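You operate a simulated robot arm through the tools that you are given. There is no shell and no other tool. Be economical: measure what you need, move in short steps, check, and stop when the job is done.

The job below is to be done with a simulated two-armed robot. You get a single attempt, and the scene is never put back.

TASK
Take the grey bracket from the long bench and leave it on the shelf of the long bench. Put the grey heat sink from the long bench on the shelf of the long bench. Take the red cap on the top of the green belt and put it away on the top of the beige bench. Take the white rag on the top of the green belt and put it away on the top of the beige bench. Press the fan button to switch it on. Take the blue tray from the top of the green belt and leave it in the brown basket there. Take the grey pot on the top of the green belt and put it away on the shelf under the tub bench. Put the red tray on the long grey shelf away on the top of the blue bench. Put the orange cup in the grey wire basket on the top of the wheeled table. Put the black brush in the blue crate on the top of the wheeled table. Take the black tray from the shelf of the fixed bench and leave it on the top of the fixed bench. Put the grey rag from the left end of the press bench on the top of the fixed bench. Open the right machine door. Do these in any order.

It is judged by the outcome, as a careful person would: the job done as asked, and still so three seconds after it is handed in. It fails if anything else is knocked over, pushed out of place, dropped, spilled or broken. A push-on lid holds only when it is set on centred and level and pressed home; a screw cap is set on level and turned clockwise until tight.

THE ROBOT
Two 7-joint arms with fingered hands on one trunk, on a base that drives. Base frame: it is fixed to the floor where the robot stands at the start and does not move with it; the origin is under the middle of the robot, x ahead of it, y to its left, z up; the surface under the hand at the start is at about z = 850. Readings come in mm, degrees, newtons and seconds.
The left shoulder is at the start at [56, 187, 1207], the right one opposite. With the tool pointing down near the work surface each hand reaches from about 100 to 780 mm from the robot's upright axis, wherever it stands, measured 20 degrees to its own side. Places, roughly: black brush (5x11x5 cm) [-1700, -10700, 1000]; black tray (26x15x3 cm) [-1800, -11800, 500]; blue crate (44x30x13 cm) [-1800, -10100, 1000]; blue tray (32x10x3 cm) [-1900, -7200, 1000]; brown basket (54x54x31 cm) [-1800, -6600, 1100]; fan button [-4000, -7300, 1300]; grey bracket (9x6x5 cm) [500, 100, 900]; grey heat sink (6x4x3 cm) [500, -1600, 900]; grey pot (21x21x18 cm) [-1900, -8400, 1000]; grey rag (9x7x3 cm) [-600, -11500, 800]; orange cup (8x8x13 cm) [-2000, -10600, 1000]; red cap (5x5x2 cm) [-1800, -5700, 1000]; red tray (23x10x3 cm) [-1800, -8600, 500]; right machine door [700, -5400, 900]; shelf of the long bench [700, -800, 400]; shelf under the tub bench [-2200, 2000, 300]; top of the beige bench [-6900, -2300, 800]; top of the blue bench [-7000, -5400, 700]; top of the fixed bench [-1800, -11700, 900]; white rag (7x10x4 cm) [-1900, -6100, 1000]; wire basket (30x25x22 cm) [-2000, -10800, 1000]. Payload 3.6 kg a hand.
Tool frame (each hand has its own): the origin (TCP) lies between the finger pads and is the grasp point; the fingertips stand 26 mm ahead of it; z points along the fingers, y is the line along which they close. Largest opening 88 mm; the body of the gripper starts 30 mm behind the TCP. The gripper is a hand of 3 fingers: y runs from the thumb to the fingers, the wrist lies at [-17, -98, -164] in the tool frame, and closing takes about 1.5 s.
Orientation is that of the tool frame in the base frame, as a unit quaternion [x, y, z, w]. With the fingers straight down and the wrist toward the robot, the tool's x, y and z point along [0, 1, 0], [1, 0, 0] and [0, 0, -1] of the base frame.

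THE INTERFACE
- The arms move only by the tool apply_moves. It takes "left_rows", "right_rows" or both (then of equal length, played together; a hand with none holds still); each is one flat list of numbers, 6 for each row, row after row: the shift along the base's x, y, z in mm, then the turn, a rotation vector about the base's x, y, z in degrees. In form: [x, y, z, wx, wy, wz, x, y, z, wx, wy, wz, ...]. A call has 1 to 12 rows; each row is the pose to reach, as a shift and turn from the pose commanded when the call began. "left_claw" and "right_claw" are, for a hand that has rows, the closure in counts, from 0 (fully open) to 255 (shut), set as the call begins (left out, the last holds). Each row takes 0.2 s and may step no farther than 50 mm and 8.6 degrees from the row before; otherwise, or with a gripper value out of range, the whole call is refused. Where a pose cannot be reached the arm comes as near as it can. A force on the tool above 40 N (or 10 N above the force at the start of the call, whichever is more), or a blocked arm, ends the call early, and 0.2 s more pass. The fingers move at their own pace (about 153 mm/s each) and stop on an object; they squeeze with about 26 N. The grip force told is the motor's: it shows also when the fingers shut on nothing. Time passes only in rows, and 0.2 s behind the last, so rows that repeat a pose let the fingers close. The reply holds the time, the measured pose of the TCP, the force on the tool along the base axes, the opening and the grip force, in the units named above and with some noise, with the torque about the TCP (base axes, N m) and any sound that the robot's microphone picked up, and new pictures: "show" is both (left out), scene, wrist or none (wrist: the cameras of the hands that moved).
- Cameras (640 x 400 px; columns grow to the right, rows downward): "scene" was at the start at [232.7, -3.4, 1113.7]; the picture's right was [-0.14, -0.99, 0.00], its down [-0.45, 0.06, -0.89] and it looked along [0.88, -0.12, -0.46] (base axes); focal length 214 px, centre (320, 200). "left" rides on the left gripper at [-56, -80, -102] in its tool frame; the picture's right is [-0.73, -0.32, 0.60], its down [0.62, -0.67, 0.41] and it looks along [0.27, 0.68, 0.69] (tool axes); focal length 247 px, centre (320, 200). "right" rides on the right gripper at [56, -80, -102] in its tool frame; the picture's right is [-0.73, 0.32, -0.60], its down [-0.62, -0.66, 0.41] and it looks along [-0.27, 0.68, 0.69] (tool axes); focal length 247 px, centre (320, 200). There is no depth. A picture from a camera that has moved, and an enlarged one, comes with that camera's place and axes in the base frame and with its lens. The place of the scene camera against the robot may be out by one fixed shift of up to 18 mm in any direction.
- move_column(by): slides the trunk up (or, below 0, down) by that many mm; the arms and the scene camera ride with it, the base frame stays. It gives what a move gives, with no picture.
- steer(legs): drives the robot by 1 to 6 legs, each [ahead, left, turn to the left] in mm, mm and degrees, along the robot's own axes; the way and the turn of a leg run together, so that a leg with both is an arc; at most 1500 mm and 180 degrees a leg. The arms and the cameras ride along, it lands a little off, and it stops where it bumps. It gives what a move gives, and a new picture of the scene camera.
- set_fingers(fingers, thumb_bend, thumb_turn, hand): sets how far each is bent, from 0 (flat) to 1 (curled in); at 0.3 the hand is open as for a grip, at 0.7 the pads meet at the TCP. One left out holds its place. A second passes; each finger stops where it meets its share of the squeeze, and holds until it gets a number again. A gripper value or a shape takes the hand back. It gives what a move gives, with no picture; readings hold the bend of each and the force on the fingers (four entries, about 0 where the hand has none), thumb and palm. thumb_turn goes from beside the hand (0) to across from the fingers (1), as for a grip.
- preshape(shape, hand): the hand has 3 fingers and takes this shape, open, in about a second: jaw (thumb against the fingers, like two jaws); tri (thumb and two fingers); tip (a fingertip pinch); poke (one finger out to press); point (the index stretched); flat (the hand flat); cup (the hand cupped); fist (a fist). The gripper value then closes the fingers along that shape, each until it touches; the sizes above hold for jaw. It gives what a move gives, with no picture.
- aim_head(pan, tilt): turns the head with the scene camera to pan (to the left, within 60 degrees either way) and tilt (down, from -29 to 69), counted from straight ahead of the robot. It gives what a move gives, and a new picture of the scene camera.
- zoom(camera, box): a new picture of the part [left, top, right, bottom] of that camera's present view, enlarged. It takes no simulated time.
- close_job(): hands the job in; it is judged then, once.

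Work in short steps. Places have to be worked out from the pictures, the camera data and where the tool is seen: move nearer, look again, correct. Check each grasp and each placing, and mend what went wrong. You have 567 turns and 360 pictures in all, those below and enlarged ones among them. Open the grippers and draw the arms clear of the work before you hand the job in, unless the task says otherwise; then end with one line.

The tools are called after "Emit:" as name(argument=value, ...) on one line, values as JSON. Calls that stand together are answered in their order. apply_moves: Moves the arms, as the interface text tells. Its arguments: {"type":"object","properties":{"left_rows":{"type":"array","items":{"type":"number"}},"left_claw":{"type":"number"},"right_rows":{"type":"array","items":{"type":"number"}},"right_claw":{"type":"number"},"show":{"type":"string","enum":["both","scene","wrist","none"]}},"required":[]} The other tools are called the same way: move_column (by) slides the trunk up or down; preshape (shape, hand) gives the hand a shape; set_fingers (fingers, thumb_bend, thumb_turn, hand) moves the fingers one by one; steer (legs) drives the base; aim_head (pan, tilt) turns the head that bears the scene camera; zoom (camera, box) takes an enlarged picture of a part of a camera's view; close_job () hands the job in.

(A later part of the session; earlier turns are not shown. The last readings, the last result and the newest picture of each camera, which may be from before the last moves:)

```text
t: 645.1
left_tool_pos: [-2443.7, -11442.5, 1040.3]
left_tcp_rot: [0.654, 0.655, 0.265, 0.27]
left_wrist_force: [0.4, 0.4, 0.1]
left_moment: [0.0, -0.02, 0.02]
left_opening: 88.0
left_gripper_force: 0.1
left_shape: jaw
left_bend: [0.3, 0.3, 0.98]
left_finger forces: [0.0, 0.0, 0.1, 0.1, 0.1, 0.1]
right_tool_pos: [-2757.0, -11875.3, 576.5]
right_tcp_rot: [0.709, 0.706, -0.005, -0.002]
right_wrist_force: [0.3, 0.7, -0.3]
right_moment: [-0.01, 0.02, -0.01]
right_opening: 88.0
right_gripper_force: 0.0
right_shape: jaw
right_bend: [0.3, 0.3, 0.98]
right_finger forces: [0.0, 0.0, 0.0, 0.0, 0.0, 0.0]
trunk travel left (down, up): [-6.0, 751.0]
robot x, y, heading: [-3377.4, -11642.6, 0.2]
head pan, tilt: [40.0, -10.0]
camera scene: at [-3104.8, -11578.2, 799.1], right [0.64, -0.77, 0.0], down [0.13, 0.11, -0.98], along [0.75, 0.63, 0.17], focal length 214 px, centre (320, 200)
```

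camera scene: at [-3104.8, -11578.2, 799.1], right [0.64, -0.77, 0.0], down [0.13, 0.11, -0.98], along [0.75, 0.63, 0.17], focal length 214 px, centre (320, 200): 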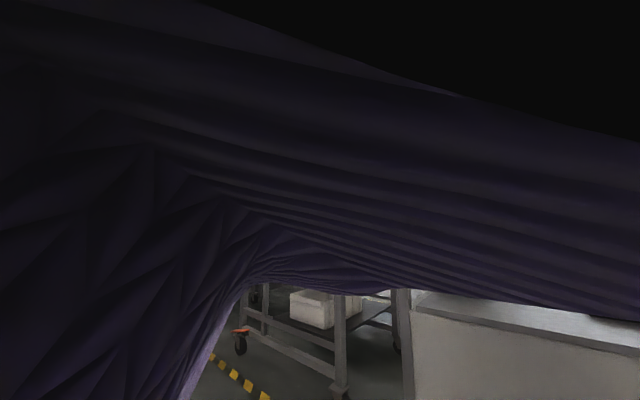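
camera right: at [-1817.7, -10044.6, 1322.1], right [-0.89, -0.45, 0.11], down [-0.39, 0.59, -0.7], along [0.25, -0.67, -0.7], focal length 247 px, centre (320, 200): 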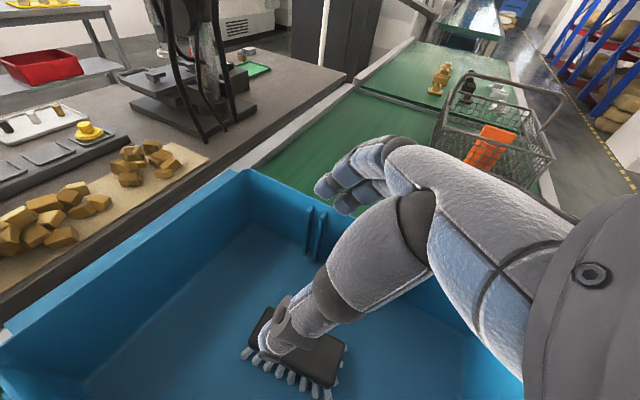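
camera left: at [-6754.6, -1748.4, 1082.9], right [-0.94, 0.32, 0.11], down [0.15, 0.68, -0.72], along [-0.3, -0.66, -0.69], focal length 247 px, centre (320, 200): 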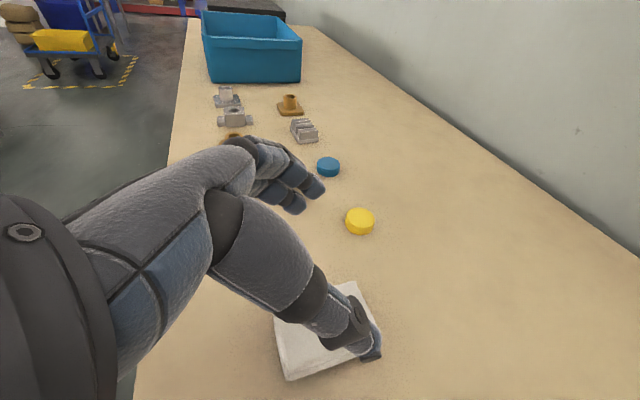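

The left elbow has flipped inward across the chest. I'll swing the hand far out to the left to let the elbow come round.

Emit:
apply_moves(left_rows=[-20, 40, 0, 0, 0, 0, -40, 80, 0, 0, 0, 0, -60, 120, 0, 0, 0, 0, -80, 160, 0, 0, 0, 0, -100, 200, 0, 0, 0, 0, -120, 240, 0, 0, 0, 0, -140, 280, 0, 0, 0, 0, -160, 320, 0, 0, 0, 0, -180, 360, 0, 0, 0, 0, -200, 400, 0, 0, 0, 0, -220, 440, 0, 0, 0, 0, -240, 480, 0, 0, 0, 0], show="none")

```text
t: 647.7
left_tool_pos: [-2681.6, -10951.9, 1045.5]
left_tcp_rot: [0.654, 0.655, 0.265, 0.271]
left_wrist_force: [0.2, -0.2, 0.0]
left_moment: [0.04, 0.01, 0.02]
left_opening: 87.8
left_gripper_force: 0.1
left_shape: jaw
left_bend: [0.3, 0.3, 0.98]
left_finger forces: [0.0, 0.0, 0.1, 0.0, 0.1, 0.0]
left hand out of reach, approached as far as the arm can: row 1, 2, 3, 4, 5, 6, 7, 8, 9, 10, 11, 12
right_tool_pos: [-2756.3, -11875.2, 576.8]
right_tcp_rot: [0.708, 0.706, -0.004, -0.003]
right_wrist_force: [-0.4, 0.6, 0.6]
right_moment: [-0.01, 0.02, 0.02]
right_opening: 87.8
right_gripper_force: 0.1
right_shape: jaw
right_bend: [0.3, 0.3, 0.98]
right_finger forces: [0.1, 0.0, 0.0, 0.0, 0.0, 0.0]
trunk travel left (down, up): [-6.0, 751.0]
robot x, y, heading: [-3376.3, -11639.4, 0.1]
head pan, tilt: [40.0, -10.0]
```

Emit:
apply_moves(left_rows=[-30, -20, -20, 0, 7.5, 0, -60, -40, -40, 0, 15, 0, -90, -60, -60, 0, 22.5, 0, -120, -80, -80, 0, 30, 0, -150, -100, -100, 0, 37.5, 0, -180, -120, -120, 0, 45, 0, -210, -140, -140, 0, 45, 0, -240, -160, -160, 0, 45, 0, -270, -180, -180, 0, 45, 0, -270, -180, -220, 0, 45, 0], show="none")

```text
t: 649.9
left_tool_pos: [-2838.0, -10917.6, 942.0]
left_tcp_rot: [0.706, 0.708, -0.007, -0.002]
left_wrist_force: [0.4, -0.2, -0.1]
left_moment: [0.05, -0.04, 0.02]
left_opening: 87.8
left_gripper_force: 0.1
left_shape: jaw
left_bend: [0.3, 0.3, 0.98]
left_finger forces: [0.1, 0.1, 0.0, 0.0, 0.0, 0.0]
left hand out of reach, approached as far as the arm can: row 1, 2, 3, 4, 5, 6, 7, 8, 9, 10
right_tool_pos: [-2756.9, -11875.9, 576.8]
right_tcp_rot: [0.709, 0.705, -0.005, -0.004]
right_wrist_force: [-0.1, 0.1, -0.2]
right_moment: [0.03, 0.01, -0.02]
right_opening: 87.9
right_gripper_force: 0.1
right_shape: jaw
right_bend: [0.3, 0.3, 0.98]
right_finger forces: [0.0, 0.0, 0.0, 0.1, 0.1, 0.0]
trunk travel left (down, up): [-6.0, 751.0]
robot x, y, heading: [-3378.8, -11643.1, 0.2]
head pan, tilt: [40.0, -10.0]
```

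Emit:
apply_moves(left_rows=[-40, -20, 0, 0, 0, 0, -80, -40, 0, 0, 0, 0, -120, -60, 0, 0, 0, 0, -160, -80, 0, 0, 0, 0, -200, -100, 0, 0, 0, 0, -200, -140, 0, 0, 0, 0, -200, -180, 0, 0, 0, 0, -200, -220, 0, 0, 0, 0, -200, -260, 0, 0, 0, 0, -200, -300, 0, 0, 0, 0], show="scene")

```text
t: 652.1
left_tool_pos: [-2808.0, -11020.9, 1061.4]
left_tcp_rot: [0.705, 0.709, -0.006, -0.001]
left_wrist_force: [-0.3, -0.1, 0.5]
left_moment: [-0.03, 0.0, -0.01]
left_opening: 88.0
left_gripper_force: 0.1
left_shape: jaw
left_bend: [0.3, 0.3, 0.98]
left_finger forces: [0.0, 0.0, 0.1, 0.0, 0.0, 0.0]
left hand out of reach, approached as far as the arm can: row 1, 2, 3, 4, 5, 6, 7, 8, 9, 10
right_tool_pos: [-2757.0, -11875.5, 578.5]
right_tcp_rot: [0.708, 0.706, -0.005, -0.004]
right_wrist_force: [0.2, -0.2, -0.2]
right_moment: [0.0, 0.02, -0.04]
right_opening: 87.8
right_gripper_force: 0.1
right_shape: jaw
right_bend: [0.3, 0.3, 0.98]
right_finger forces: [0.1, 0.1, 0.0, 0.1, 0.0, 0.0]
trunk travel left (down, up): [-6.0, 751.0]
robot x, y, heading: [-3380.7, -11642.2, 0.1]
head pan, tilt: [40.0, -10.0]
camera scene: at [-3104.9, -11578.5, 799.2], right [0.64, -0.76, 0.0], down [0.13, 0.11, -0.98], along [0.75, 0.63, 0.17], focal length 214 px, centre (320, 200)
```

scene: 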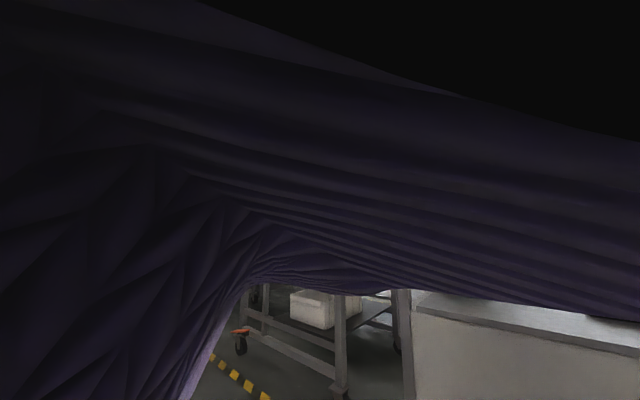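

Still stretched. I'll swing the left hand across to the right at this height, so the shoulder limit makes the elbow bend.

Emit:
apply_moves(left_rows=[0, -48, 0, 0, 0, 0, 0, -96, 0, 0, 0, 0, 0, -144, 0, 0, 0, 0, 0, -192, 0, 0, 0, 0, 0, -240, 0, 0, 0, 0, 0, -288, 0, 0, 0, 0, 0, -336, 0, 0, 0, 0, 0, -384, 0, 0, 0, 0, 0, -432, 0, 0, 0, 0, 0, -480, 0, 0, 0, 0, 0, -528, 0, 0, 0, 0, 0, -576, 0, 0, 0, 0], show="none")

Emit:
apply_moves(left_rows=[0, -48, 0, 0, 0, 0, 0, -96, 0, 0, 0, 0, 0, -144, 0, 0, 0, 0, 0, -192, 0, 0, 0, 0, 0, -240, 0, 0, 0, 0, 0, -288, 0, 0, 0, 0], show="none")

```text
t: 654.7
left_tool_pos: [-2749.1, -11632.2, 1134.8]
left_tcp_rot: [0.706, 0.709, -0.005, -0.001]
left_wrist_force: [0.2, -0.4, -0.1]
left_moment: [-0.02, -0.03, 0.0]
left_opening: 87.8
left_gripper_force: 0.1
left_shape: jaw
left_bend: [0.3, 0.3, 0.98]
left_finger forces: [0.0, 0.0, 0.0, 0.0, 0.0, 0.0]
left hand out of reach, approached as far as the arm can: row 1, 2, 3, 4, 5, 6, 7, 8, 9, 10, 11, 12
right_tool_pos: [-2757.3, -11874.9, 576.9]
right_tcp_rot: [0.708, 0.707, -0.005, -0.003]
right_wrist_force: [-0.2, 0.0, -0.1]
right_moment: [-0.02, 0.02, 0.0]
right_opening: 87.8
right_gripper_force: 0.1
right_shape: jaw
right_bend: [0.3, 0.3, 0.98]
right_finger forces: [0.0, 0.0, 0.0, 0.1, 0.0, 0.0]
trunk travel left (down, up): [-6.0, 751.0]
robot x, y, heading: [-3378.8, -11641.7, -0.1]
head pan, tilt: [40.0, -10.0]
```

```text
t: 656.1
left_tool_pos: [-2807.8, -11777.9, 1057.5]
left_tcp_rot: [0.705, 0.709, -0.005, 0.0]
left_wrist_force: [0.4, 1.0, 0.5]
left_moment: [0.0, 0.0, 0.04]
left_opening: 87.9
left_gripper_force: 0.0
left_shape: jaw
left_bend: [0.3, 0.3, 0.97]
left_finger forces: [0.0, 0.0, 0.0, 0.1, 0.0, 0.1]
left hand out of reach, approached as far as the arm can: row 1, 2, 3, 4, 5, 6
right_tool_pos: [-2757.3, -11875.2, 577.2]
right_tcp_rot: [0.709, 0.705, -0.005, -0.004]
right_wrist_force: [0.9, -0.7, 0.0]
right_moment: [-0.02, 0.01, 0.04]
right_opening: 87.9
right_gripper_force: 0.1
right_shape: jaw
right_bend: [0.3, 0.3, 0.98]
right_finger forces: [0.1, 0.0, 0.1, 0.1, 0.0, 0.1]
trunk travel left (down, up): [-6.0, 751.0]
robot x, y, heading: [-3378.1, -11642.7, 0.4]
head pan, tilt: [40.0, -10.0]
```

The elbow has begun to bend (643 mm). I'll continue a bit across and down, then pull in toward the body.

Emit:
apply_moves(left_rows=[0, -40, -20, 0, 0, 0, 0, -80, -40, 0, 0, 0, -20, -100, -60, 0, 0, 0, -40, -100, -90, 0, 0, 0, -60, -80, -120, 0, 0, 0, -80, -40, -150, 0, 0, 0, -80, 0, -180, 0, 0, 0, -80, 40, -200, 0, 0, 0, -80, 80, -200, 0, 0, 0, -80, 120, -200, 0, 0, 0, -80, 160, -200, 0, 0, 0, -80, 200, -200, 0, 0, 0], show="none")

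```text
refused: row 6 steps farther than a row can; nothing moved
```

Emit:
apply_moves(left_rows=[0, -40, -20, 0, 0, 0, 0, -80, -40, 0, 0, 0, -15, -100, -60, 0, 0, 0, -30, -100, -90, 0, 0, 0, -40, -80, -120, 0, 0, 0, -50, -50, -145, 0, 0, 0, -60, -20, -170, 0, 0, 0, -70, 15, -190, 0, 0, 0, -80, 55, -200, 0, 0, 0, -80, 100, -200, 0, 0, 0, -80, 145, -200, 0, 0, 0, -80, 190, -200, 0, 0, 0], show="none")

```text
t: 658.7
left_tool_pos: [-2887.0, -11585.3, 857.8]
left_tcp_rot: [0.706, 0.708, -0.005, -0.001]
left_wrist_force: [-1.1, -1.1, -0.7]
left_moment: [0.01, 0.03, 0.02]
left_opening: 88.2
left_gripper_force: 0.0
left_shape: jaw
left_bend: [0.3, 0.3, 0.97]
left_finger forces: [0.0, 0.0, 0.0, 0.0, 0.0, 0.1]
left hand out of reach, approached as far as the arm can: row 1, 2, 3, 4, 5
right_tool_pos: [-2756.8, -11874.2, 576.7]
right_tcp_rot: [0.708, 0.706, -0.004, -0.004]
right_wrist_force: [0.5, -0.4, 0.2]
right_moment: [0.0, 0.01, 0.02]
right_opening: 87.8
right_gripper_force: 0.1
right_shape: jaw
right_bend: [0.3, 0.3, 0.98]
right_finger forces: [0.1, 0.0, 0.0, 0.0, 0.1, 0.1]
trunk travel left (down, up): [-6.0, 751.0]
robot x, y, heading: [-3372.0, -11645.7, 0.3]
head pan, tilt: [40.0, -10.0]
```

The left arm is free again. Moving it to a pose like the starting one.

Emit:
apply_moves(left_rows=[15, 40, -10, 0, 0, 0, 30, 80, -20, 0, 0, 0, 50, 115, -30, 0, 0, 0, 50, 115, -30, 0, 0, 0], show="none")

Emit:
aim_head(pan=-10, tilt=20)

```text
t: 659.7
left_tool_pos: [-2837.8, -11470.4, 827.6]
left_tcp_rot: [0.705, 0.709, -0.005, -0.001]
left_wrist_force: [0.4, 0.2, -0.6]
left_moment: [-0.03, 0.01, 0.02]
left_opening: 88.1
left_gripper_force: 0.1
left_shape: jaw
left_bend: [0.3, 0.3, 0.97]
left_finger forces: [0.1, 0.1, 0.1, 0.1, 0.0, 0.1]
right_tool_pos: [-2756.6, -11874.1, 577.0]
right_tcp_rot: [0.708, 0.706, -0.003, -0.003]
right_wrist_force: [-0.1, -0.3, 0.3]
right_moment: [0.01, -0.04, 0.0]
right_opening: 87.7
right_gripper_force: 0.1
right_shape: jaw
right_bend: [0.3, 0.3, 0.98]
right_finger forces: [0.0, 0.0, 0.1, 0.0, 0.0, 0.0]
trunk travel left (down, up): [-6.0, 751.0]
robot x, y, heading: [-3373.8, -11640.1, 0.4]
head pan, tilt: [40.0, -10.0]
```

```text
t: 660.9
left_tool_pos: [-2836.0, -11470.5, 828.6]
left_tcp_rot: [0.705, 0.709, -0.005, -0.001]
left_wrist_force: [-0.1, -0.2, 0.5]
left_moment: [0.01, -0.01, 0.02]
left_opening: 88.1
left_gripper_force: 0.0
left_shape: jaw
left_bend: [0.3, 0.3, 0.97]
left_finger forces: [0.0, 0.1, 0.0, 0.0, 0.0, 0.0]
right_tool_pos: [-2756.8, -11874.3, 577.2]
right_tcp_rot: [0.708, 0.706, -0.005, -0.003]
right_wrist_force: [0.5, -0.2, 0.7]
right_moment: [0.01, -0.01, -0.03]
right_opening: 87.9
right_gripper_force: 0.1
right_shape: jaw
right_bend: [0.3, 0.3, 0.98]
right_finger forces: [0.0, 0.0, 0.0, 0.0, 0.1, 0.0]
trunk travel left (down, up): [-6.0, 751.0]
robot x, y, heading: [-3374.4, -11642.6, -0.1]
head pan, tilt: [-10.0, 20.0]
camera scene: at [-3077.6, -11648.4, 751.7], right [-0.17, -0.99, 0.0], down [-0.34, 0.06, -0.94], along [0.93, -0.16, -0.34], focal length 214 px, centre (320, 200)
```

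scene: 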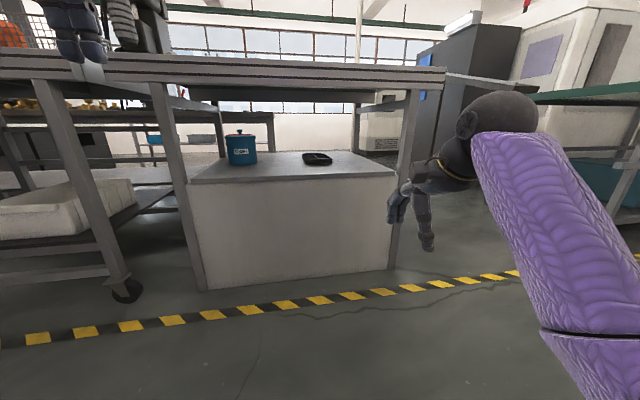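

Good. I'll lower the left hand below bench level too, then drive in toward the box with both hands low.

Emit:
apply_moves(left_rows=[-10, 10, -45, 0, 0, 0, -20, 20, -90, 0, 0, 0, -30, 30, -135, 0, 0, 0, -40, 40, -180, 0, 0, 0, -50, 50, -220, 0, 0, 0, -50, 50, -220, 0, 0, 0], right_rows=[0, 0, 5, 0, 0, 0, 0, 0, 10, 0, 0, 0, 0, 0, 15, 0, 0, 0, 0, 0, 20, 0, 0, 0, 0, 0, 25, 0, 0, 0, 0, 0, 25, 0, 0, 0], show="none")

Emit:
steer(legs=[[740, 0, 0]])

Emit:
apply_moves(right_rows=[0, 0, 0, 0, 0, 0], show="wrist")

```text
t: 662.3
left_tool_pos: [-2860.4, -11425.1, 598.0]
left_tcp_rot: [0.705, 0.709, -0.004, -0.001]
left_wrist_force: [-0.5, -0.7, 0.5]
left_moment: [0.0, 0.01, 0.05]
left_opening: 88.0
left_gripper_force: 0.1
left_shape: jaw
left_bend: [0.3, 0.3, 0.97]
left_finger forces: [0.1, 0.0, 0.0, 0.1, 0.0, 0.0]
left hand out of reach, approached as far as the arm can: row 2, 3, 4, 5, 6
right_tool_pos: [-2756.2, -11874.8, 602.3]
right_tcp_rot: [0.709, 0.706, -0.005, -0.003]
right_wrist_force: [-0.7, 0.2, 0.5]
right_moment: [-0.03, -0.01, -0.01]
right_opening: 87.5
right_gripper_force: 0.1
right_shape: jaw
right_bend: [0.3, 0.3, 0.98]
right_finger forces: [0.0, 0.0, 0.1, 0.0, 0.0, 0.1]
trunk travel left (down, up): [-6.0, 751.0]
robot x, y, heading: [-3381.1, -11642.4, 0.2]
head pan, tilt: [-10.0, 20.0]
```

```text
t: 666.3
left_tool_pos: [-2119.4, -11423.7, 598.0]
left_tcp_rot: [0.706, 0.708, -0.005, -0.002]
left_wrist_force: [0.3, 0.0, 0.3]
left_moment: [0.01, -0.02, 0.01]
left_opening: 87.8
left_gripper_force: 0.0
left_shape: jaw
left_bend: [0.3, 0.3, 0.97]
left_finger forces: [0.0, 0.1, 0.0, 0.1, 0.0, 0.0]
right_tool_pos: [-2016.5, -11874.1, 601.8]
right_tcp_rot: [0.709, 0.705, -0.004, -0.003]
right_wrist_force: [-1.3, -1.1, 0.2]
right_moment: [0.0, 0.03, 0.01]
right_opening: 87.6
right_gripper_force: 0.1
right_shape: jaw
right_bend: [0.3, 0.3, 0.98]
right_finger forces: [0.0, 0.1, 0.0, 0.0, 0.1, 0.1]
trunk travel left (down, up): [-6.0, 751.0]
robot x, y, heading: [-2639.7, -11636.7, 0.2]
head pan, tilt: [-10.0, 20.0]
camera scene: at [-2337.5, -11647.6, 751.6], right [-0.17, -0.98, 0.0], down [-0.34, 0.06, -0.94], along [0.93, -0.16, -0.34], focal length 214 px, centre (320, 200)
```

scene: 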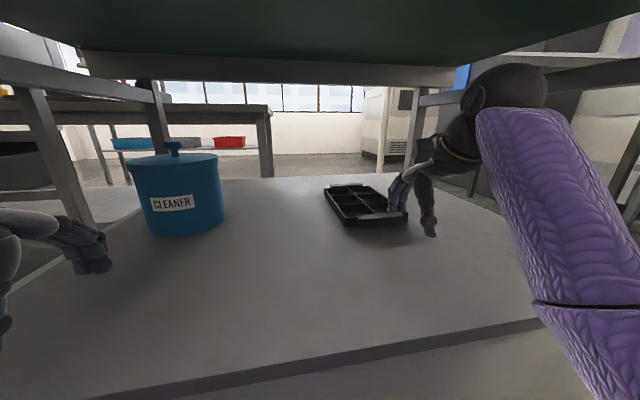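

```text
t: 666.7
left_tool_pos: [-2121.0, -11424.9, 598.1]
left_tcp_rot: [0.706, 0.708, -0.005, -0.001]
left_wrist_force: [0.5, -1.0, 0.1]
left_moment: [0.0, -0.01, 0.04]
left_opening: 88.0
left_gripper_force: 0.2
left_shape: jaw
left_bend: [0.3, 0.3, 0.97]
left_finger forces: [0.1, 0.0, 0.0, 0.0, 0.1, 0.0]
right_tool_pos: [-2016.2, -11874.3, 602.3]
right_tcp_rot: [0.709, 0.705, -0.004, -0.003]
right_wrist_force: [-0.7, -0.3, -0.5]
right_moment: [0.01, 0.01, -0.02]
right_opening: 87.7
right_gripper_force: 0.1
right_shape: jaw
right_bend: [0.3, 0.3, 0.98]
right_finger forces: [0.1, 0.0, 0.1, 0.0, 0.0, 0.1]
trunk travel left (down, up): [-6.0, 751.0]
robot x, y, heading: [-2638.2, -11642.0, 0.1]
head pan, tilt: [-10.0, 20.0]
camera right: at [-2095.0, -11817.9, 705.5], right [0.32, -0.74, 0.6], down [-0.67, -0.62, -0.4], along [0.67, -0.27, -0.69], focal length 247 px, centre (320, 200)
```

right: 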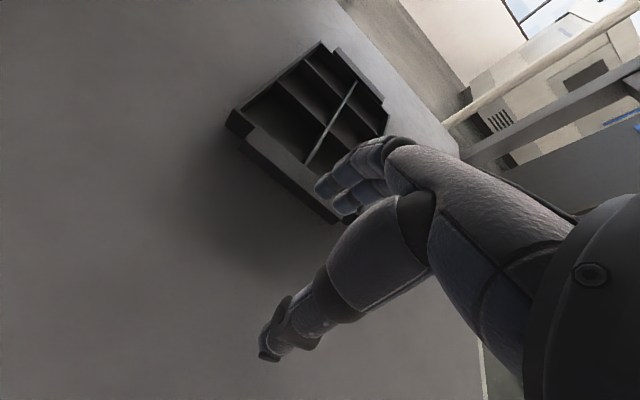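

Clear view: tray spans x≈-1930…-1650, y≈-11775…-11925, and a CLEANER can stands to the left. I'll lift the tray level with both hands, one on each long wall. First shift right 200 mm, moving the right hand inward to avoid the leg.

Emit:
apply_moves(right_rows=[-10, 45, 5, 0, 0, 0, -20, 90, 10, 0, 0, 0, -30, 130, 10, 0, 0, 0], show="none")

Emit:
steer(legs=[[-30, -205, 0]])

Emit:
apply_moves(left_rows=[0, 0, 3, 0, 0, -8.2, 0, 0, 6, 0, 0, -16.4, 0, 0, 9, 0, 0, -24.6, 0, 0, 12, 0, 0, -32.8, 0, 0, 15, 0, 0, -41, 0, 0, 18, 0, 0, -49.2, 0, 0, 20, 0, 0, -57.4, 0, 0, 20, 0, 0, -65.6, 0, 0, 20, 0, 0, -73.8, 0, 0, 20, 0, 0, -82, 0, 0, 20, 0, 0, -90], right_rows=[-8, 0, 3, 0, 0, 8.2, -16, 0, 6, 0, 0, 16.4, -24, 0, 9, 0, 0, 24.6, -32, 0, 12, 0, 0, 32.8, -40, 0, 15, 0, 0, 41, -48, 0, 18, 0, 0, 49.2, -56, 0, 20, 0, 0, 57.4, -64, 0, 20, 0, 0, 65.6, -72, 0, 20, 0, 0, 73.8, -80, 0, 20, 0, 0, 82, -88, 0, 20, 0, 0, 90], show="both")

```text
t: 667.5
left_tool_pos: [-2121.1, -11423.3, 599.7]
left_tcp_rot: [0.706, 0.708, -0.005, -0.001]
left_wrist_force: [0.2, -0.6, -0.7]
left_moment: [0.0, 0.01, 0.0]
left_opening: 87.9
left_gripper_force: 0.1
left_shape: jaw
left_bend: [0.3, 0.3, 0.97]
left_finger forces: [0.1, 0.1, 0.0, 0.0, 0.0, 0.1]
right_tool_pos: [-2048.6, -11745.5, 612.2]
right_tcp_rot: [0.71, 0.705, -0.004, -0.003]
right_wrist_force: [0.0, 0.4, 0.1]
right_moment: [0.01, 0.02, 0.0]
right_opening: 87.7
right_gripper_force: 0.0
right_shape: jaw
right_bend: [0.3, 0.3, 0.98]
right_finger forces: [0.0, 0.0, 0.0, 0.0, 0.1, 0.0]
trunk travel left (down, up): [-6.0, 751.0]
robot x, y, heading: [-2637.9, -11641.7, 0.1]
head pan, tilt: [-10.0, 20.0]
```

```text
t: 669.2
left_tool_pos: [-2149.4, -11629.5, 600.1]
left_tcp_rot: [0.707, 0.707, -0.006, -0.001]
left_wrist_force: [-0.1, -0.4, 0.2]
left_moment: [0.02, -0.04, 0.01]
left_opening: 87.7
left_gripper_force: 0.1
left_shape: jaw
left_bend: [0.3, 0.3, 0.97]
left_finger forces: [0.0, 0.0, 0.0, 0.0, 0.1, 0.1]
right_tool_pos: [-2077.1, -11951.1, 611.9]
right_tcp_rot: [0.709, 0.705, -0.005, -0.004]
right_wrist_force: [0.9, 0.8, 0.3]
right_moment: [0.02, -0.02, 0.01]
right_opening: 87.8
right_gripper_force: 0.1
right_shape: jaw
right_bend: [0.3, 0.3, 0.98]
right_finger forces: [0.0, 0.1, 0.1, 0.1, 0.0, 0.0]
trunk travel left (down, up): [-6.0, 751.0]
robot x, y, heading: [-2669.2, -11845.9, 0.1]
head pan, tilt: [-10.0, 20.0]
camera scene: at [-2367.4, -11853.7, 751.6], right [-0.17, -0.98, 0.0], down [-0.34, 0.06, -0.94], along [0.93, -0.16, -0.34], focal length 214 px, centre (320, 200)
```

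scene: 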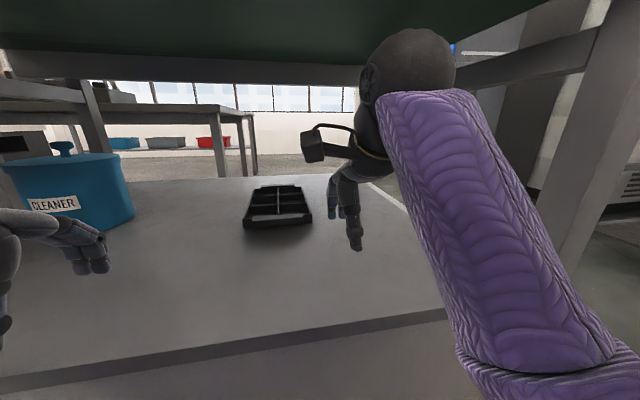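

```text
t: 671.6
left_tool_pos: [-2150.5, -11629.5, 618.8]
left_tcp_rot: [1.0, 0.0, -0.002, -0.004]
left_wrist_force: [-0.2, 0.9, 0.1]
left_moment: [0.03, 0.03, 0.02]
left_opening: 87.8
left_gripper_force: 0.1
left_shape: jaw
left_bend: [0.3, 0.3, 0.97]
left_finger forces: [0.0, 0.0, 0.1, 0.1, 0.0, 0.1]
right_tool_pos: [-2165.9, -11951.2, 631.3]
right_tcp_rot: [0.002, 1.0, -0.005, 0.0]
right_wrist_force: [-0.1, -0.4, 0.3]
right_moment: [0.01, 0.01, 0.01]
right_opening: 87.6
right_gripper_force: 0.0
right_shape: jaw
right_bend: [0.3, 0.3, 0.98]
right_finger forces: [0.0, 0.0, 0.0, 0.0, 0.0, 0.1]
trunk travel left (down, up): [-6.0, 751.0]
robot x, y, heading: [-2664.7, -11846.2, 0.0]
head pan, tilt: [-10.0, 20.0]
camera scene: at [-2367.4, -11853.7, 751.6], right [-0.17, -0.98, 0.0], down [-0.34, 0.06, -0.94], along [0.93, -0.16, -0.34], focal length 214 px, centre (320, 200)
camera right: at [-2222.0, -12030.8, 735.2], right [0.74, 0.32, 0.6], down [0.62, -0.67, -0.4], along [0.27, 0.67, -0.69], focal length 247 px, centre (320, 200)
camera left: at [-2205.0, -11550.7, 720.8], right [-0.74, 0.32, -0.59], down [0.62, 0.67, -0.41], along [0.26, -0.67, -0.69], focal length 247 px, centre (320, 200)
```

scene: 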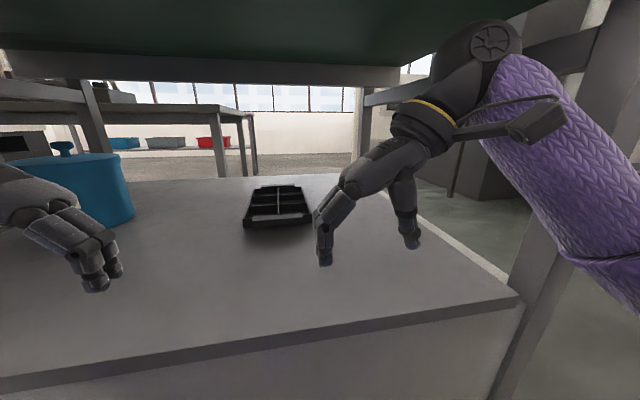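
right: 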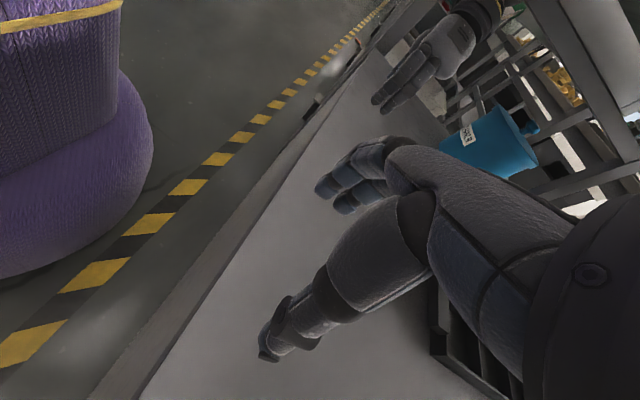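
left: 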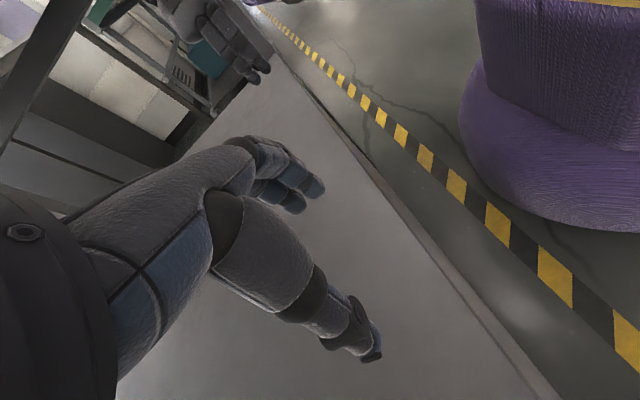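

Both hands turned well. I'll drive in 105 mm, then bring each hand over its long wall (left y≈-11776, right y≈-11926) at x≈-1845.

Emit:
steer(legs=[[105, 0, 0]])

Emit:
apply_moves(left_rows=[40, -20, 0, 0, 0, 0, 80, -40, 0, 0, 0, 0, 120, -70, 0, 0, 0, 0, 150, -105, 0, 0, 0, 0, 180, -140, 0, 0, 0, 0, 200, -146, 0, 0, 0, 0, 200, -146, 0, 0, 0, 0], right_rows=[40, 0, 0, 0, 0, 0, 80, 5, 0, 0, 0, 0, 120, 10, 0, 0, 0, 0, 160, 15, 0, 0, 0, 0, 190, 20, 0, 0, 0, 0, 215, 25, 0, 0, 0, 0, 215, 25, 0, 0, 0, 0], show="both")

```text
t: 672.6
left_tool_pos: [-2098.5, -11629.9, 621.1]
left_tcp_rot: [1.0, -0.004, 0.001, -0.001]
left_wrist_force: [0.0, 0.8, 0.0]
left_moment: [-0.06, -0.04, -0.01]
left_opening: 87.6
left_gripper_force: 0.0
left_shape: jaw
left_bend: [0.3, 0.3, 0.97]
left_finger forces: [0.1, 0.0, 0.0, 0.1, 0.0, 0.0]
right_tool_pos: [-2134.6, -11941.7, 628.6]
right_tcp_rot: [-0.007, 1.0, -0.001, -0.01]
right_wrist_force: [-0.3, -0.5, -0.2]
right_moment: [0.01, 0.0, -0.01]
right_opening: 87.8
right_gripper_force: 0.0
right_shape: jaw
right_bend: [0.3, 0.3, 0.97]
right_finger forces: [0.1, 0.0, 0.0, 0.1, 0.1, 0.0]
trunk travel left (down, up): [-6.0, 751.0]
robot x, y, heading: [-2612.9, -11844.1, -0.3]
head pan, tilt: [-10.0, 20.0]
stopped in leg 1: the robot was blocked; the commanded pose is now the measured one
camera scene: at [-2319.9, -11850.7, 754.2], right [-0.18, -0.98, 0.01], down [-0.33, 0.06, -0.94], along [0.93, -0.17, -0.33], focal length 214 px, centre (320, 200)
```

scene: 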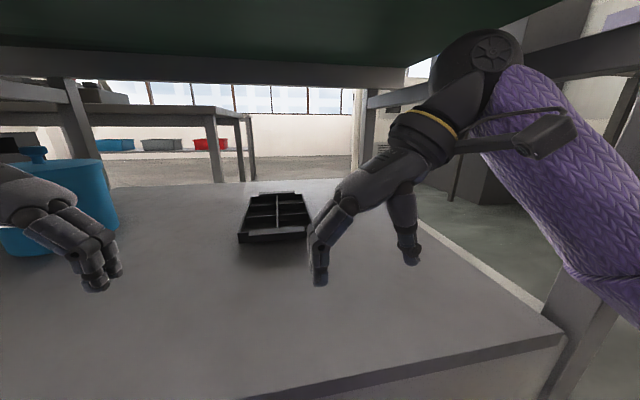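

```text
t: 673.3
left_tool_pos: [-2014.8, -11704.4, 628.2]
left_tcp_rot: [1.0, -0.024, 0.004, 0.001]
left_wrist_force: [0.6, 1.3, -0.2]
left_moment: [-0.04, 0.01, -0.01]
left_opening: 87.7
left_gripper_force: 0.0
left_shape: jaw
left_bend: [0.3, 0.3, 0.98]
left_finger forces: [0.0, 0.0, 0.0, 0.1, 0.1, 0.0]
right_tool_pos: [-2111.2, -11926.6, 582.0]
right_tcp_rot: [-0.012, 0.997, 0.016, -0.081]
right_wrist_force: [0.3, 0.1, -0.4]
right_moment: [-0.01, 0.0, 0.0]
right_opening: 87.5
right_gripper_force: 0.0
right_shape: jaw
right_bend: [0.3, 0.3, 0.98]
right_finger forces: [0.1, 0.1, 0.1, 0.1, 0.0, 0.0]
trunk travel left (down, up): [-6.0, 751.0]
robot x, y, heading: [-2637.2, -11842.1, -3.0]
head pan, tilt: [-10.0, 20.0]
stopped in row 3 (right hand): the arm was blocked; the commanded pose is now the measured one
camera scene: at [-2346.3, -11856.1, 757.3], right [-0.22, -0.97, 0.01], down [-0.32, 0.07, -0.94], along [0.92, -0.21, -0.33], focal length 214 px, centre (320, 200)
camera right: at [-2148.7, -12009.8, 689.5], right [0.81, 0.32, 0.48], down [0.56, -0.64, -0.53], along [0.14, 0.7, -0.7], focal length 247 px, centre (320, 200)
camera left: at [-2068.0, -11622.4, 727.9], right [-0.71, 0.35, -0.61], down [0.66, 0.63, -0.41], along [0.24, -0.69, -0.68], focal length 247 px, centre (320, 200)
```

scene: 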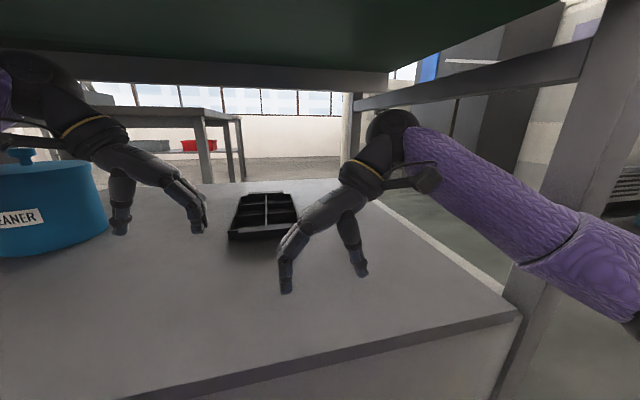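
right: 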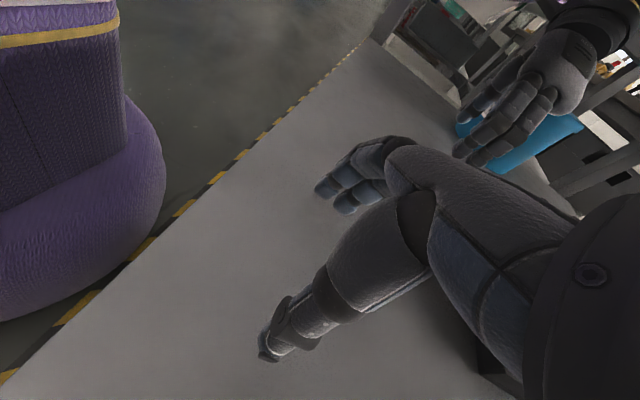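
left: 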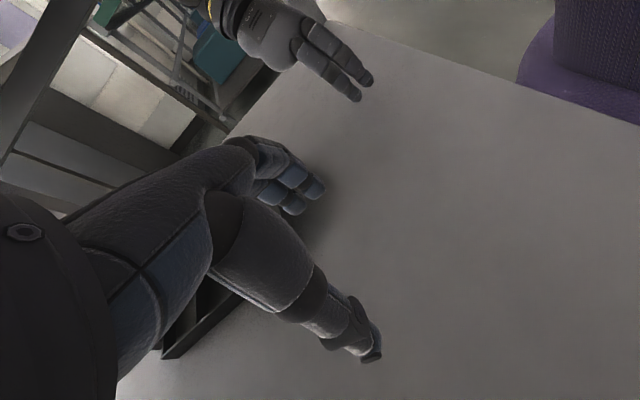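

The right elbow fouls the bench leg, and the base touches the box front (≈-2240), so the two-hand lift won't do. New plan: drag the tray toward me by its near wall so it overhangs, then clamp it flat (thumb under). First back off and un-yaw both hands.

Emit:
steer(legs=[[-260, 0, 3]])

Emit:
apply_moves(left_rows=[0, 10, 0, 0, 0, 8.2, 0, 20, 0, 0, 0, 16.4, 0, 30, 0, 0, 0, 24.6, 0, 40, 0, 0, 0, 32.8, 0, 50, 0, 0, 0, 41, 0, 60, 0, 0, 0, 49.2, 0, 60, 0, 0, 0, 57.4, 0, 60, 0, 0, 0, 65.6, 0, 60, 0, 0, 0, 73.8, 0, 60, 0, 0, 0, 82, 0, 60, 0, 0, 0, 90], right_rows=[5, 5, 5, 0, 0, -8.2, 10, 10, 10, 0, 0, -16.4, 15, 15, 15, 0, 0, -24.6, 20, 20, 20, 0, 0, -32.8, 25, 25, 25, 0, 0, -41, 30, 30, 30, 0, 0, -49.2, 35, 30, 35, 0, 0, -57.4, 40, 30, 35, 0, 0, -65.6, 45, 30, 35, 0, 0, -73.8, 50, 30, 35, 0, 0, -82, 50, 30, 35, 0, 0, -90], show="none")

```text
t: 675.2
left_tool_pos: [-2277.3, -11672.0, 617.7]
left_tcp_rot: [1.0, 0.002, -0.003, -0.004]
left_wrist_force: [0.1, -0.9, -0.4]
left_moment: [-0.02, 0.03, -0.01]
left_opening: 87.8
left_gripper_force: 0.0
left_shape: jaw
left_bend: [0.3, 0.3, 0.98]
left_finger forces: [0.0, 0.1, 0.0, 0.0, 0.1, 0.0]
right_tool_pos: [-2358.3, -11898.7, 570.8]
right_tcp_rot: [-0.035, 0.995, 0.016, -0.09]
right_wrist_force: [0.0, -1.0, -0.4]
right_moment: [-0.02, 0.01, 0.0]
right_opening: 88.0
right_gripper_force: 0.1
right_shape: jaw
right_bend: [0.3, 0.3, 0.98]
right_finger forces: [0.1, 0.0, 0.0, 0.0, 0.1, 0.0]
trunk travel left (down, up): [-6.0, 751.0]
robot x, y, heading: [-2894.3, -11836.5, 0.3]
head pan, tilt: [-10.0, 20.0]
camera scene: at [-2596.5, -11840.9, 751.6], right [-0.17, -0.99, 0.0], down [-0.34, 0.06, -0.94], along [0.93, -0.16, -0.34], focal length 214 px, centre (320, 200)
```

scene: 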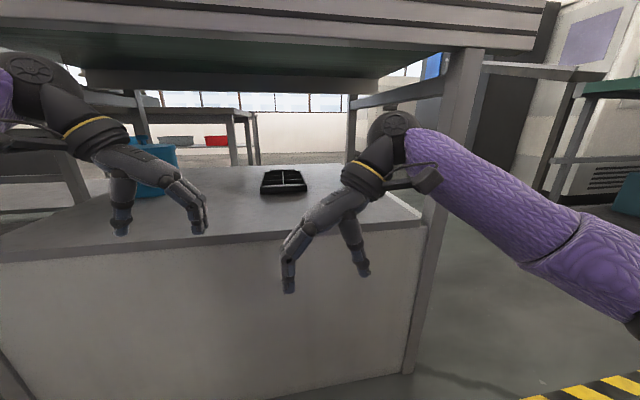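

```text
t: 677.6
left_tool_pos: [-2276.2, -11611.4, 618.5]
left_tcp_rot: [0.704, 0.71, -0.005, -0.001]
left_wrist_force: [0.9, 0.2, 0.0]
left_moment: [-0.02, 0.08, 0.01]
left_opening: 88.1
left_gripper_force: 0.0
left_shape: jaw
left_bend: [0.3, 0.3, 0.98]
left_finger forces: [0.0, 0.0, 0.0, 0.1, 0.0, 0.1]
right_tool_pos: [-2309.0, -11869.9, 605.8]
right_tcp_rot: [0.681, 0.727, 0.075, -0.053]
right_wrist_force: [0.7, 0.0, -0.6]
right_moment: [-0.01, 0.0, 0.03]
right_opening: 88.0
right_gripper_force: 0.1
right_shape: jaw
right_bend: [0.3, 0.3, 0.98]
right_finger forces: [0.0, 0.1, 0.0, 0.0, 0.1, 0.0]
trunk travel left (down, up): [-6.0, 751.0]
robot x, y, heading: [-2894.0, -11836.6, 0.2]
head pan, tilt: [-10.0, 20.0]
```

I'll shift left 195 mm, straighten the right hand's slight tilt, and move it back out to the right before driving in.

Emit:
steer(legs=[[0, 195, 0]])

Emit:
apply_moves(right_rows=[0, -35, 0, -3.5, 0, -1.2, 0, -70, 5, -7, 0, -2.4, 0, -105, 10, -10.4, 0, -3.7, 0, -140, 15, -10.4, 0, -3.7, 0, -168, 15, -10.4, 0, -3.7, 0, -168, 15, -10.4, 0, -3.7], left_rows=[-20, 0, 0, 0, 0, 0, -40, 0, 0, 0, 0, 0, -60, 0, 0, 0, 0, 0, -80, 0, 0, 0, 0, 0, -80, 0, 0, 0, 0, 0, -80, 0, 0, 0, 0, 0], show="none")

Emit:
steer(legs=[[230, 0, 0]])

```text
t: 679.2
left_tool_pos: [-2276.5, -11416.7, 618.4]
left_tcp_rot: [0.706, 0.708, -0.004, -0.001]
left_wrist_force: [0.0, 0.7, -0.5]
left_moment: [0.02, 0.01, 0.01]
left_opening: 87.8
left_gripper_force: 0.2
left_shape: jaw
left_bend: [0.3, 0.3, 0.98]
left_finger forces: [0.0, 0.0, 0.0, 0.1, 0.0, 0.1]
right_tool_pos: [-2308.7, -11674.9, 606.1]
right_tcp_rot: [0.68, 0.727, 0.075, -0.053]
right_wrist_force: [0.1, 0.5, 0.0]
right_moment: [0.0, 0.0, 0.01]
right_opening: 87.9
right_gripper_force: 0.0
right_shape: jaw
right_bend: [0.3, 0.3, 0.98]
right_finger forces: [0.0, 0.1, 0.1, 0.0, 0.1, 0.1]
trunk travel left (down, up): [-6.0, 751.0]
robot x, y, heading: [-2900.7, -11638.6, 0.1]
head pan, tilt: [-10.0, 20.0]
camera scene: at [-2597.1, -11645.8, 751.6], right [-0.17, -0.99, 0.0], down [-0.34, 0.06, -0.94], along [0.93, -0.16, -0.34], focal length 214 px, centre (320, 200)
```

scene: 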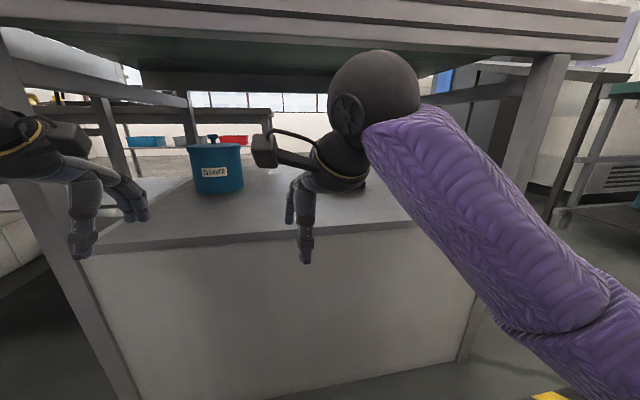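

```text
t: 680.6
left_tool_pos: [-2358.3, -11416.6, 618.3]
left_tcp_rot: [0.706, 0.708, -0.005, -0.002]
left_wrist_force: [-0.8, 0.4, 0.5]
left_moment: [0.0, -0.01, 0.0]
left_opening: 87.9
left_gripper_force: 0.0
left_shape: jaw
left_bend: [0.3, 0.3, 0.98]
left_finger forces: [0.0, 0.0, 0.1, 0.1, 0.0, 0.1]
right_tool_pos: [-2309.2, -11843.9, 619.8]
right_tcp_rot: [0.705, 0.709, 0.011, 0.012]
right_wrist_force: [-0.7, -0.3, -0.3]
right_moment: [0.03, -0.03, 0.02]
right_opening: 87.8
right_gripper_force: 0.1
right_shape: jaw
right_bend: [0.3, 0.3, 0.98]
right_finger forces: [0.1, 0.0, 0.0, 0.1, 0.0, 0.1]
trunk travel left (down, up): [-6.0, 751.0]
robot x, y, heading: [-2897.4, -11640.1, 0.1]
head pan, tilt: [-10.0, 20.0]
```

```text
t: 682.3
left_tool_pos: [-2124.6, -11416.6, 618.9]
left_tcp_rot: [0.706, 0.708, -0.005, -0.001]
left_wrist_force: [-0.2, 0.3, -0.3]
left_moment: [-0.01, -0.02, -0.02]
left_opening: 87.8
left_gripper_force: 0.1
left_shape: jaw
left_bend: [0.3, 0.3, 0.98]
left_finger forces: [0.0, 0.0, 0.0, 0.0, 0.0, 0.1]
right_tool_pos: [-2077.9, -11842.2, 621.2]
right_tcp_rot: [0.705, 0.709, 0.011, 0.012]
right_wrist_force: [0.5, -0.2, 0.3]
right_moment: [0.0, 0.02, -0.02]
right_opening: 87.9
right_gripper_force: 0.1
right_shape: jaw
right_bend: [0.3, 0.3, 0.98]
right_finger forces: [0.0, 0.1, 0.1, 0.1, 0.0, 0.1]
trunk travel left (down, up): [-6.0, 751.0]
robot x, y, heading: [-2667.4, -11639.8, -0.1]
head pan, tilt: [-10.0, 20.0]
camera scene: at [-2366.1, -11645.2, 751.7], right [-0.17, -0.99, 0.0], down [-0.34, 0.06, -0.94], along [0.93, -0.16, -0.34], focal length 214 px, centre (320, 200)
```

scene: 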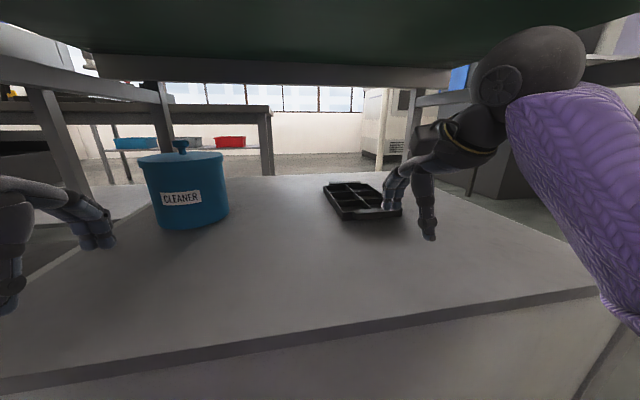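

Now reaching the right hand 125 mm further toward the near wall and looking.

Emit:
apply_moves(right_rows=[40, 0, 0, 0, 0, 0, 80, 0, 0, 0, 0, 0, 125, 0, -15, 0, 0, 0, 125, 0, -15, 0, 0, 0], show="wrist")

```text
t: 683.3
left_tool_pos: [-2125.7, -11416.4, 618.4]
left_tcp_rot: [0.706, 0.709, -0.005, -0.001]
left_wrist_force: [-0.7, -0.2, -0.2]
left_moment: [-0.04, 0.0, 0.01]
left_opening: 88.0
left_gripper_force: 0.0
left_shape: jaw
left_bend: [0.3, 0.3, 0.98]
left_finger forces: [0.0, 0.0, 0.0, 0.0, 0.1, 0.1]
right_tool_pos: [-1952.6, -11842.9, 606.1]
right_tcp_rot: [0.704, 0.71, 0.01, 0.012]
right_wrist_force: [-0.5, 0.3, -1.2]
right_moment: [0.04, 0.04, 0.03]
right_opening: 88.1
right_gripper_force: 0.0
right_shape: jaw
right_bend: [0.3, 0.3, 0.98]
right_finger forces: [0.0, 0.0, 0.0, 0.0, 0.0, 0.1]
trunk travel left (down, up): [-6.0, 751.0]
robot x, y, heading: [-2668.7, -11639.8, 0.0]
head pan, tilt: [-10.0, 20.0]
camera right: at [-2035.9, -11786.8, 706.2], right [0.3, -0.73, 0.61], down [-0.65, -0.63, -0.43], along [0.7, -0.26, -0.66], focal length 247 px, centre (320, 200)
```

right: 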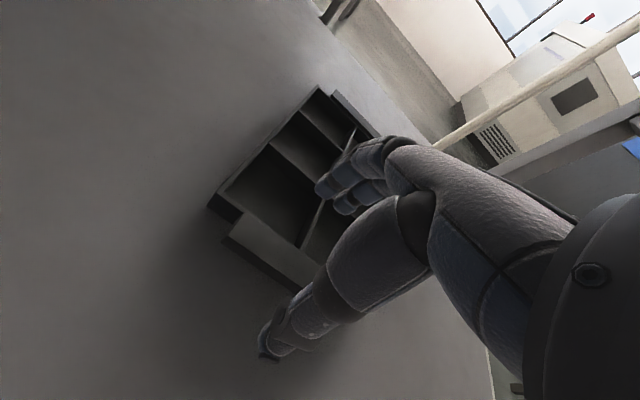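

Near wall is at about [-1938, -11836]. Shifting 14 mm and lowering step by step.

Emit:
apply_moves(right_rows=[14, 5, -20, 0, 0, 0, 14, 5, -40, 0, 0, 0, 14, 5, -50, 0, 0, 0, 14, 5, -56, 0, 0, 0], show="wrist")

```text
t: 684.0
left_tool_pos: [-2125.8, -11416.1, 618.6]
left_tcp_rot: [0.705, 0.709, -0.005, -0.001]
left_wrist_force: [-0.5, 0.8, -1.6]
left_moment: [0.03, 0.01, -0.01]
left_opening: 87.8
left_gripper_force: 0.0
left_shape: jaw
left_bend: [0.3, 0.3, 0.98]
left_finger forces: [0.1, 0.1, 0.0, 0.1, 0.0, 0.0]
right_tool_pos: [-1934.7, -11838.2, 580.5]
right_tcp_rot: [0.703, 0.71, 0.029, 0.027]
right_wrist_force: [-3.7, 0.5, 16.2]
right_moment: [-0.18, -0.9, -0.04]
right_opening: 87.6
right_gripper_force: 0.1
right_shape: jaw
right_bend: [0.3, 0.3, 0.98]
right_finger forces: [0.0, 16.9, 0.0, 0.0, 0.0, 0.1]
trunk travel left (down, up): [-6.0, 751.0]
robot x, y, heading: [-2665.4, -11638.5, 0.3]
head pan, tilt: [-10.0, 20.0]
stopped in row 3 (right hand): the force on the tool passed its limit at 45 N (the readings are from after the stop); the commanded pose is now the measured one
camera right: at [-2021.8, -11781.9, 677.2], right [0.28, -0.73, 0.62], down [-0.63, -0.63, -0.46], along [0.73, -0.26, -0.63], focal length 247 px, centre (320, 200)
```

right: 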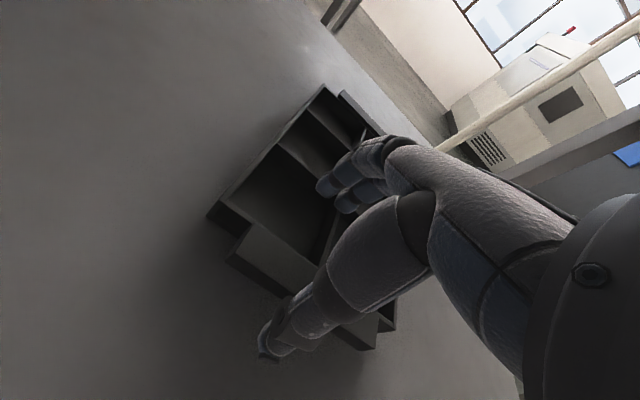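

A finger hit the tray's centre divider. I'll lift, shift 26 mm left into one compartment, and lower again.

Emit:
apply_moves(right_rows=[0, 0, 25, 0, -3, 0, 0, 13, 25, 0, -3, 0, 0, 26, 20, 0, -3, 0, 0, 26, 0, 0, -3, 0, 0, 26, -12, 0, -3, 0, 0, 26, -20, 0, -3, 0], show="none")

```text
t: 685.5
left_tool_pos: [-2124.2, -11417.1, 618.1]
left_tcp_rot: [0.706, 0.709, -0.005, -0.001]
left_wrist_force: [0.1, 0.3, 0.4]
left_moment: [-0.01, 0.02, -0.02]
left_opening: 87.9
left_gripper_force: 0.0
left_shape: jaw
left_bend: [0.3, 0.3, 0.98]
left_finger forces: [0.0, 0.0, 0.0, 0.1, 0.0, 0.0]
right_tool_pos: [-1930.3, -11808.8, 567.6]
right_tcp_rot: [0.703, 0.708, 0.055, 0.048]
right_wrist_force: [1.4, -0.4, 14.7]
right_moment: [-0.02, 0.79, 0.02]
right_opening: 87.8
right_gripper_force: 0.0
right_shape: jaw
right_bend: [0.31, 0.24, 0.98]
right_finger forces: [0.0, 0.5, 0.0, 0.0, 15.1, 0.1]
trunk travel left (down, up): [-6.0, 751.0]
robot x, y, heading: [-2662.4, -11638.4, 0.0]
head pan, tilt: [-10.0, 20.0]
stopped in row 6 (right hand): the force on the tool passed its limit at 42 N (the readings are from after the stop); the commanded pose is now the measured one
```

The thumb now touches the surface outside the wall, so height is right. Closing on the wall.

Emit:
apply_moves(right_rows=[0, 0, 2, 0, 0, 0, 0, 0, 2, 0, 0, 0, 0, 0, 2, 0, 0, 0, 0, 0, 2, 0, 0, 0, 0, 0, 2, 0, 0, 0, 0, 0, 2, 0, 0, 0, 0, 0, 2, 0, 0, 0], right_claw=255, show="wrist")

```text
t: 687.1
left_tool_pos: [-2124.6, -11417.3, 619.7]
left_tcp_rot: [0.706, 0.708, -0.005, 0.001]
left_wrist_force: [-0.8, -1.0, 0.3]
left_moment: [-0.02, -0.04, 0.0]
left_opening: 88.0
left_gripper_force: 0.0
left_shape: jaw
left_bend: [0.3, 0.3, 0.98]
left_finger forces: [0.0, 0.0, 0.0, 0.0, 0.0, 0.0]
right_tool_pos: [-1931.5, -11810.2, 570.2]
right_tcp_rot: [0.702, 0.708, 0.054, 0.049]
right_wrist_force: [2.1, -1.0, 24.9]
right_moment: [0.06, 0.22, -0.04]
right_opening: 24.6
right_gripper_force: 25.8
right_shape: jaw
right_bend: [0.73, 0.67, 1.0]
right_finger forces: [15.5, 13.7, 0.1, 0.1, 54.5, 0.0]
trunk travel left (down, up): [-6.0, 751.0]
robot x, y, heading: [-2668.1, -11636.1, -0.1]
head pan, tilt: [-10.0, 20.0]
camera right: at [-2025.4, -11755.1, 659.9], right [0.23, -0.74, 0.63], down [-0.59, -0.62, -0.51], along [0.77, -0.26, -0.58], focal length 247 px, centre (320, 200)
```

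right: 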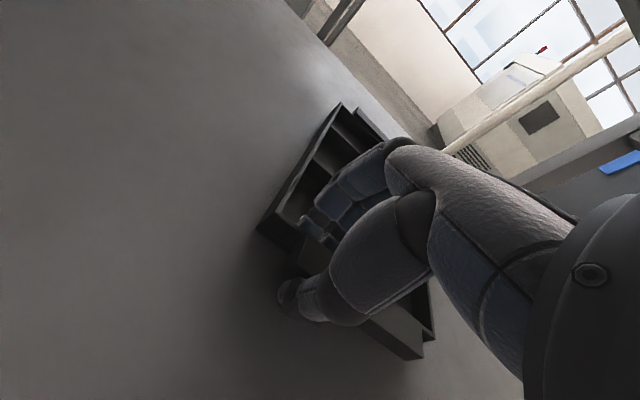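

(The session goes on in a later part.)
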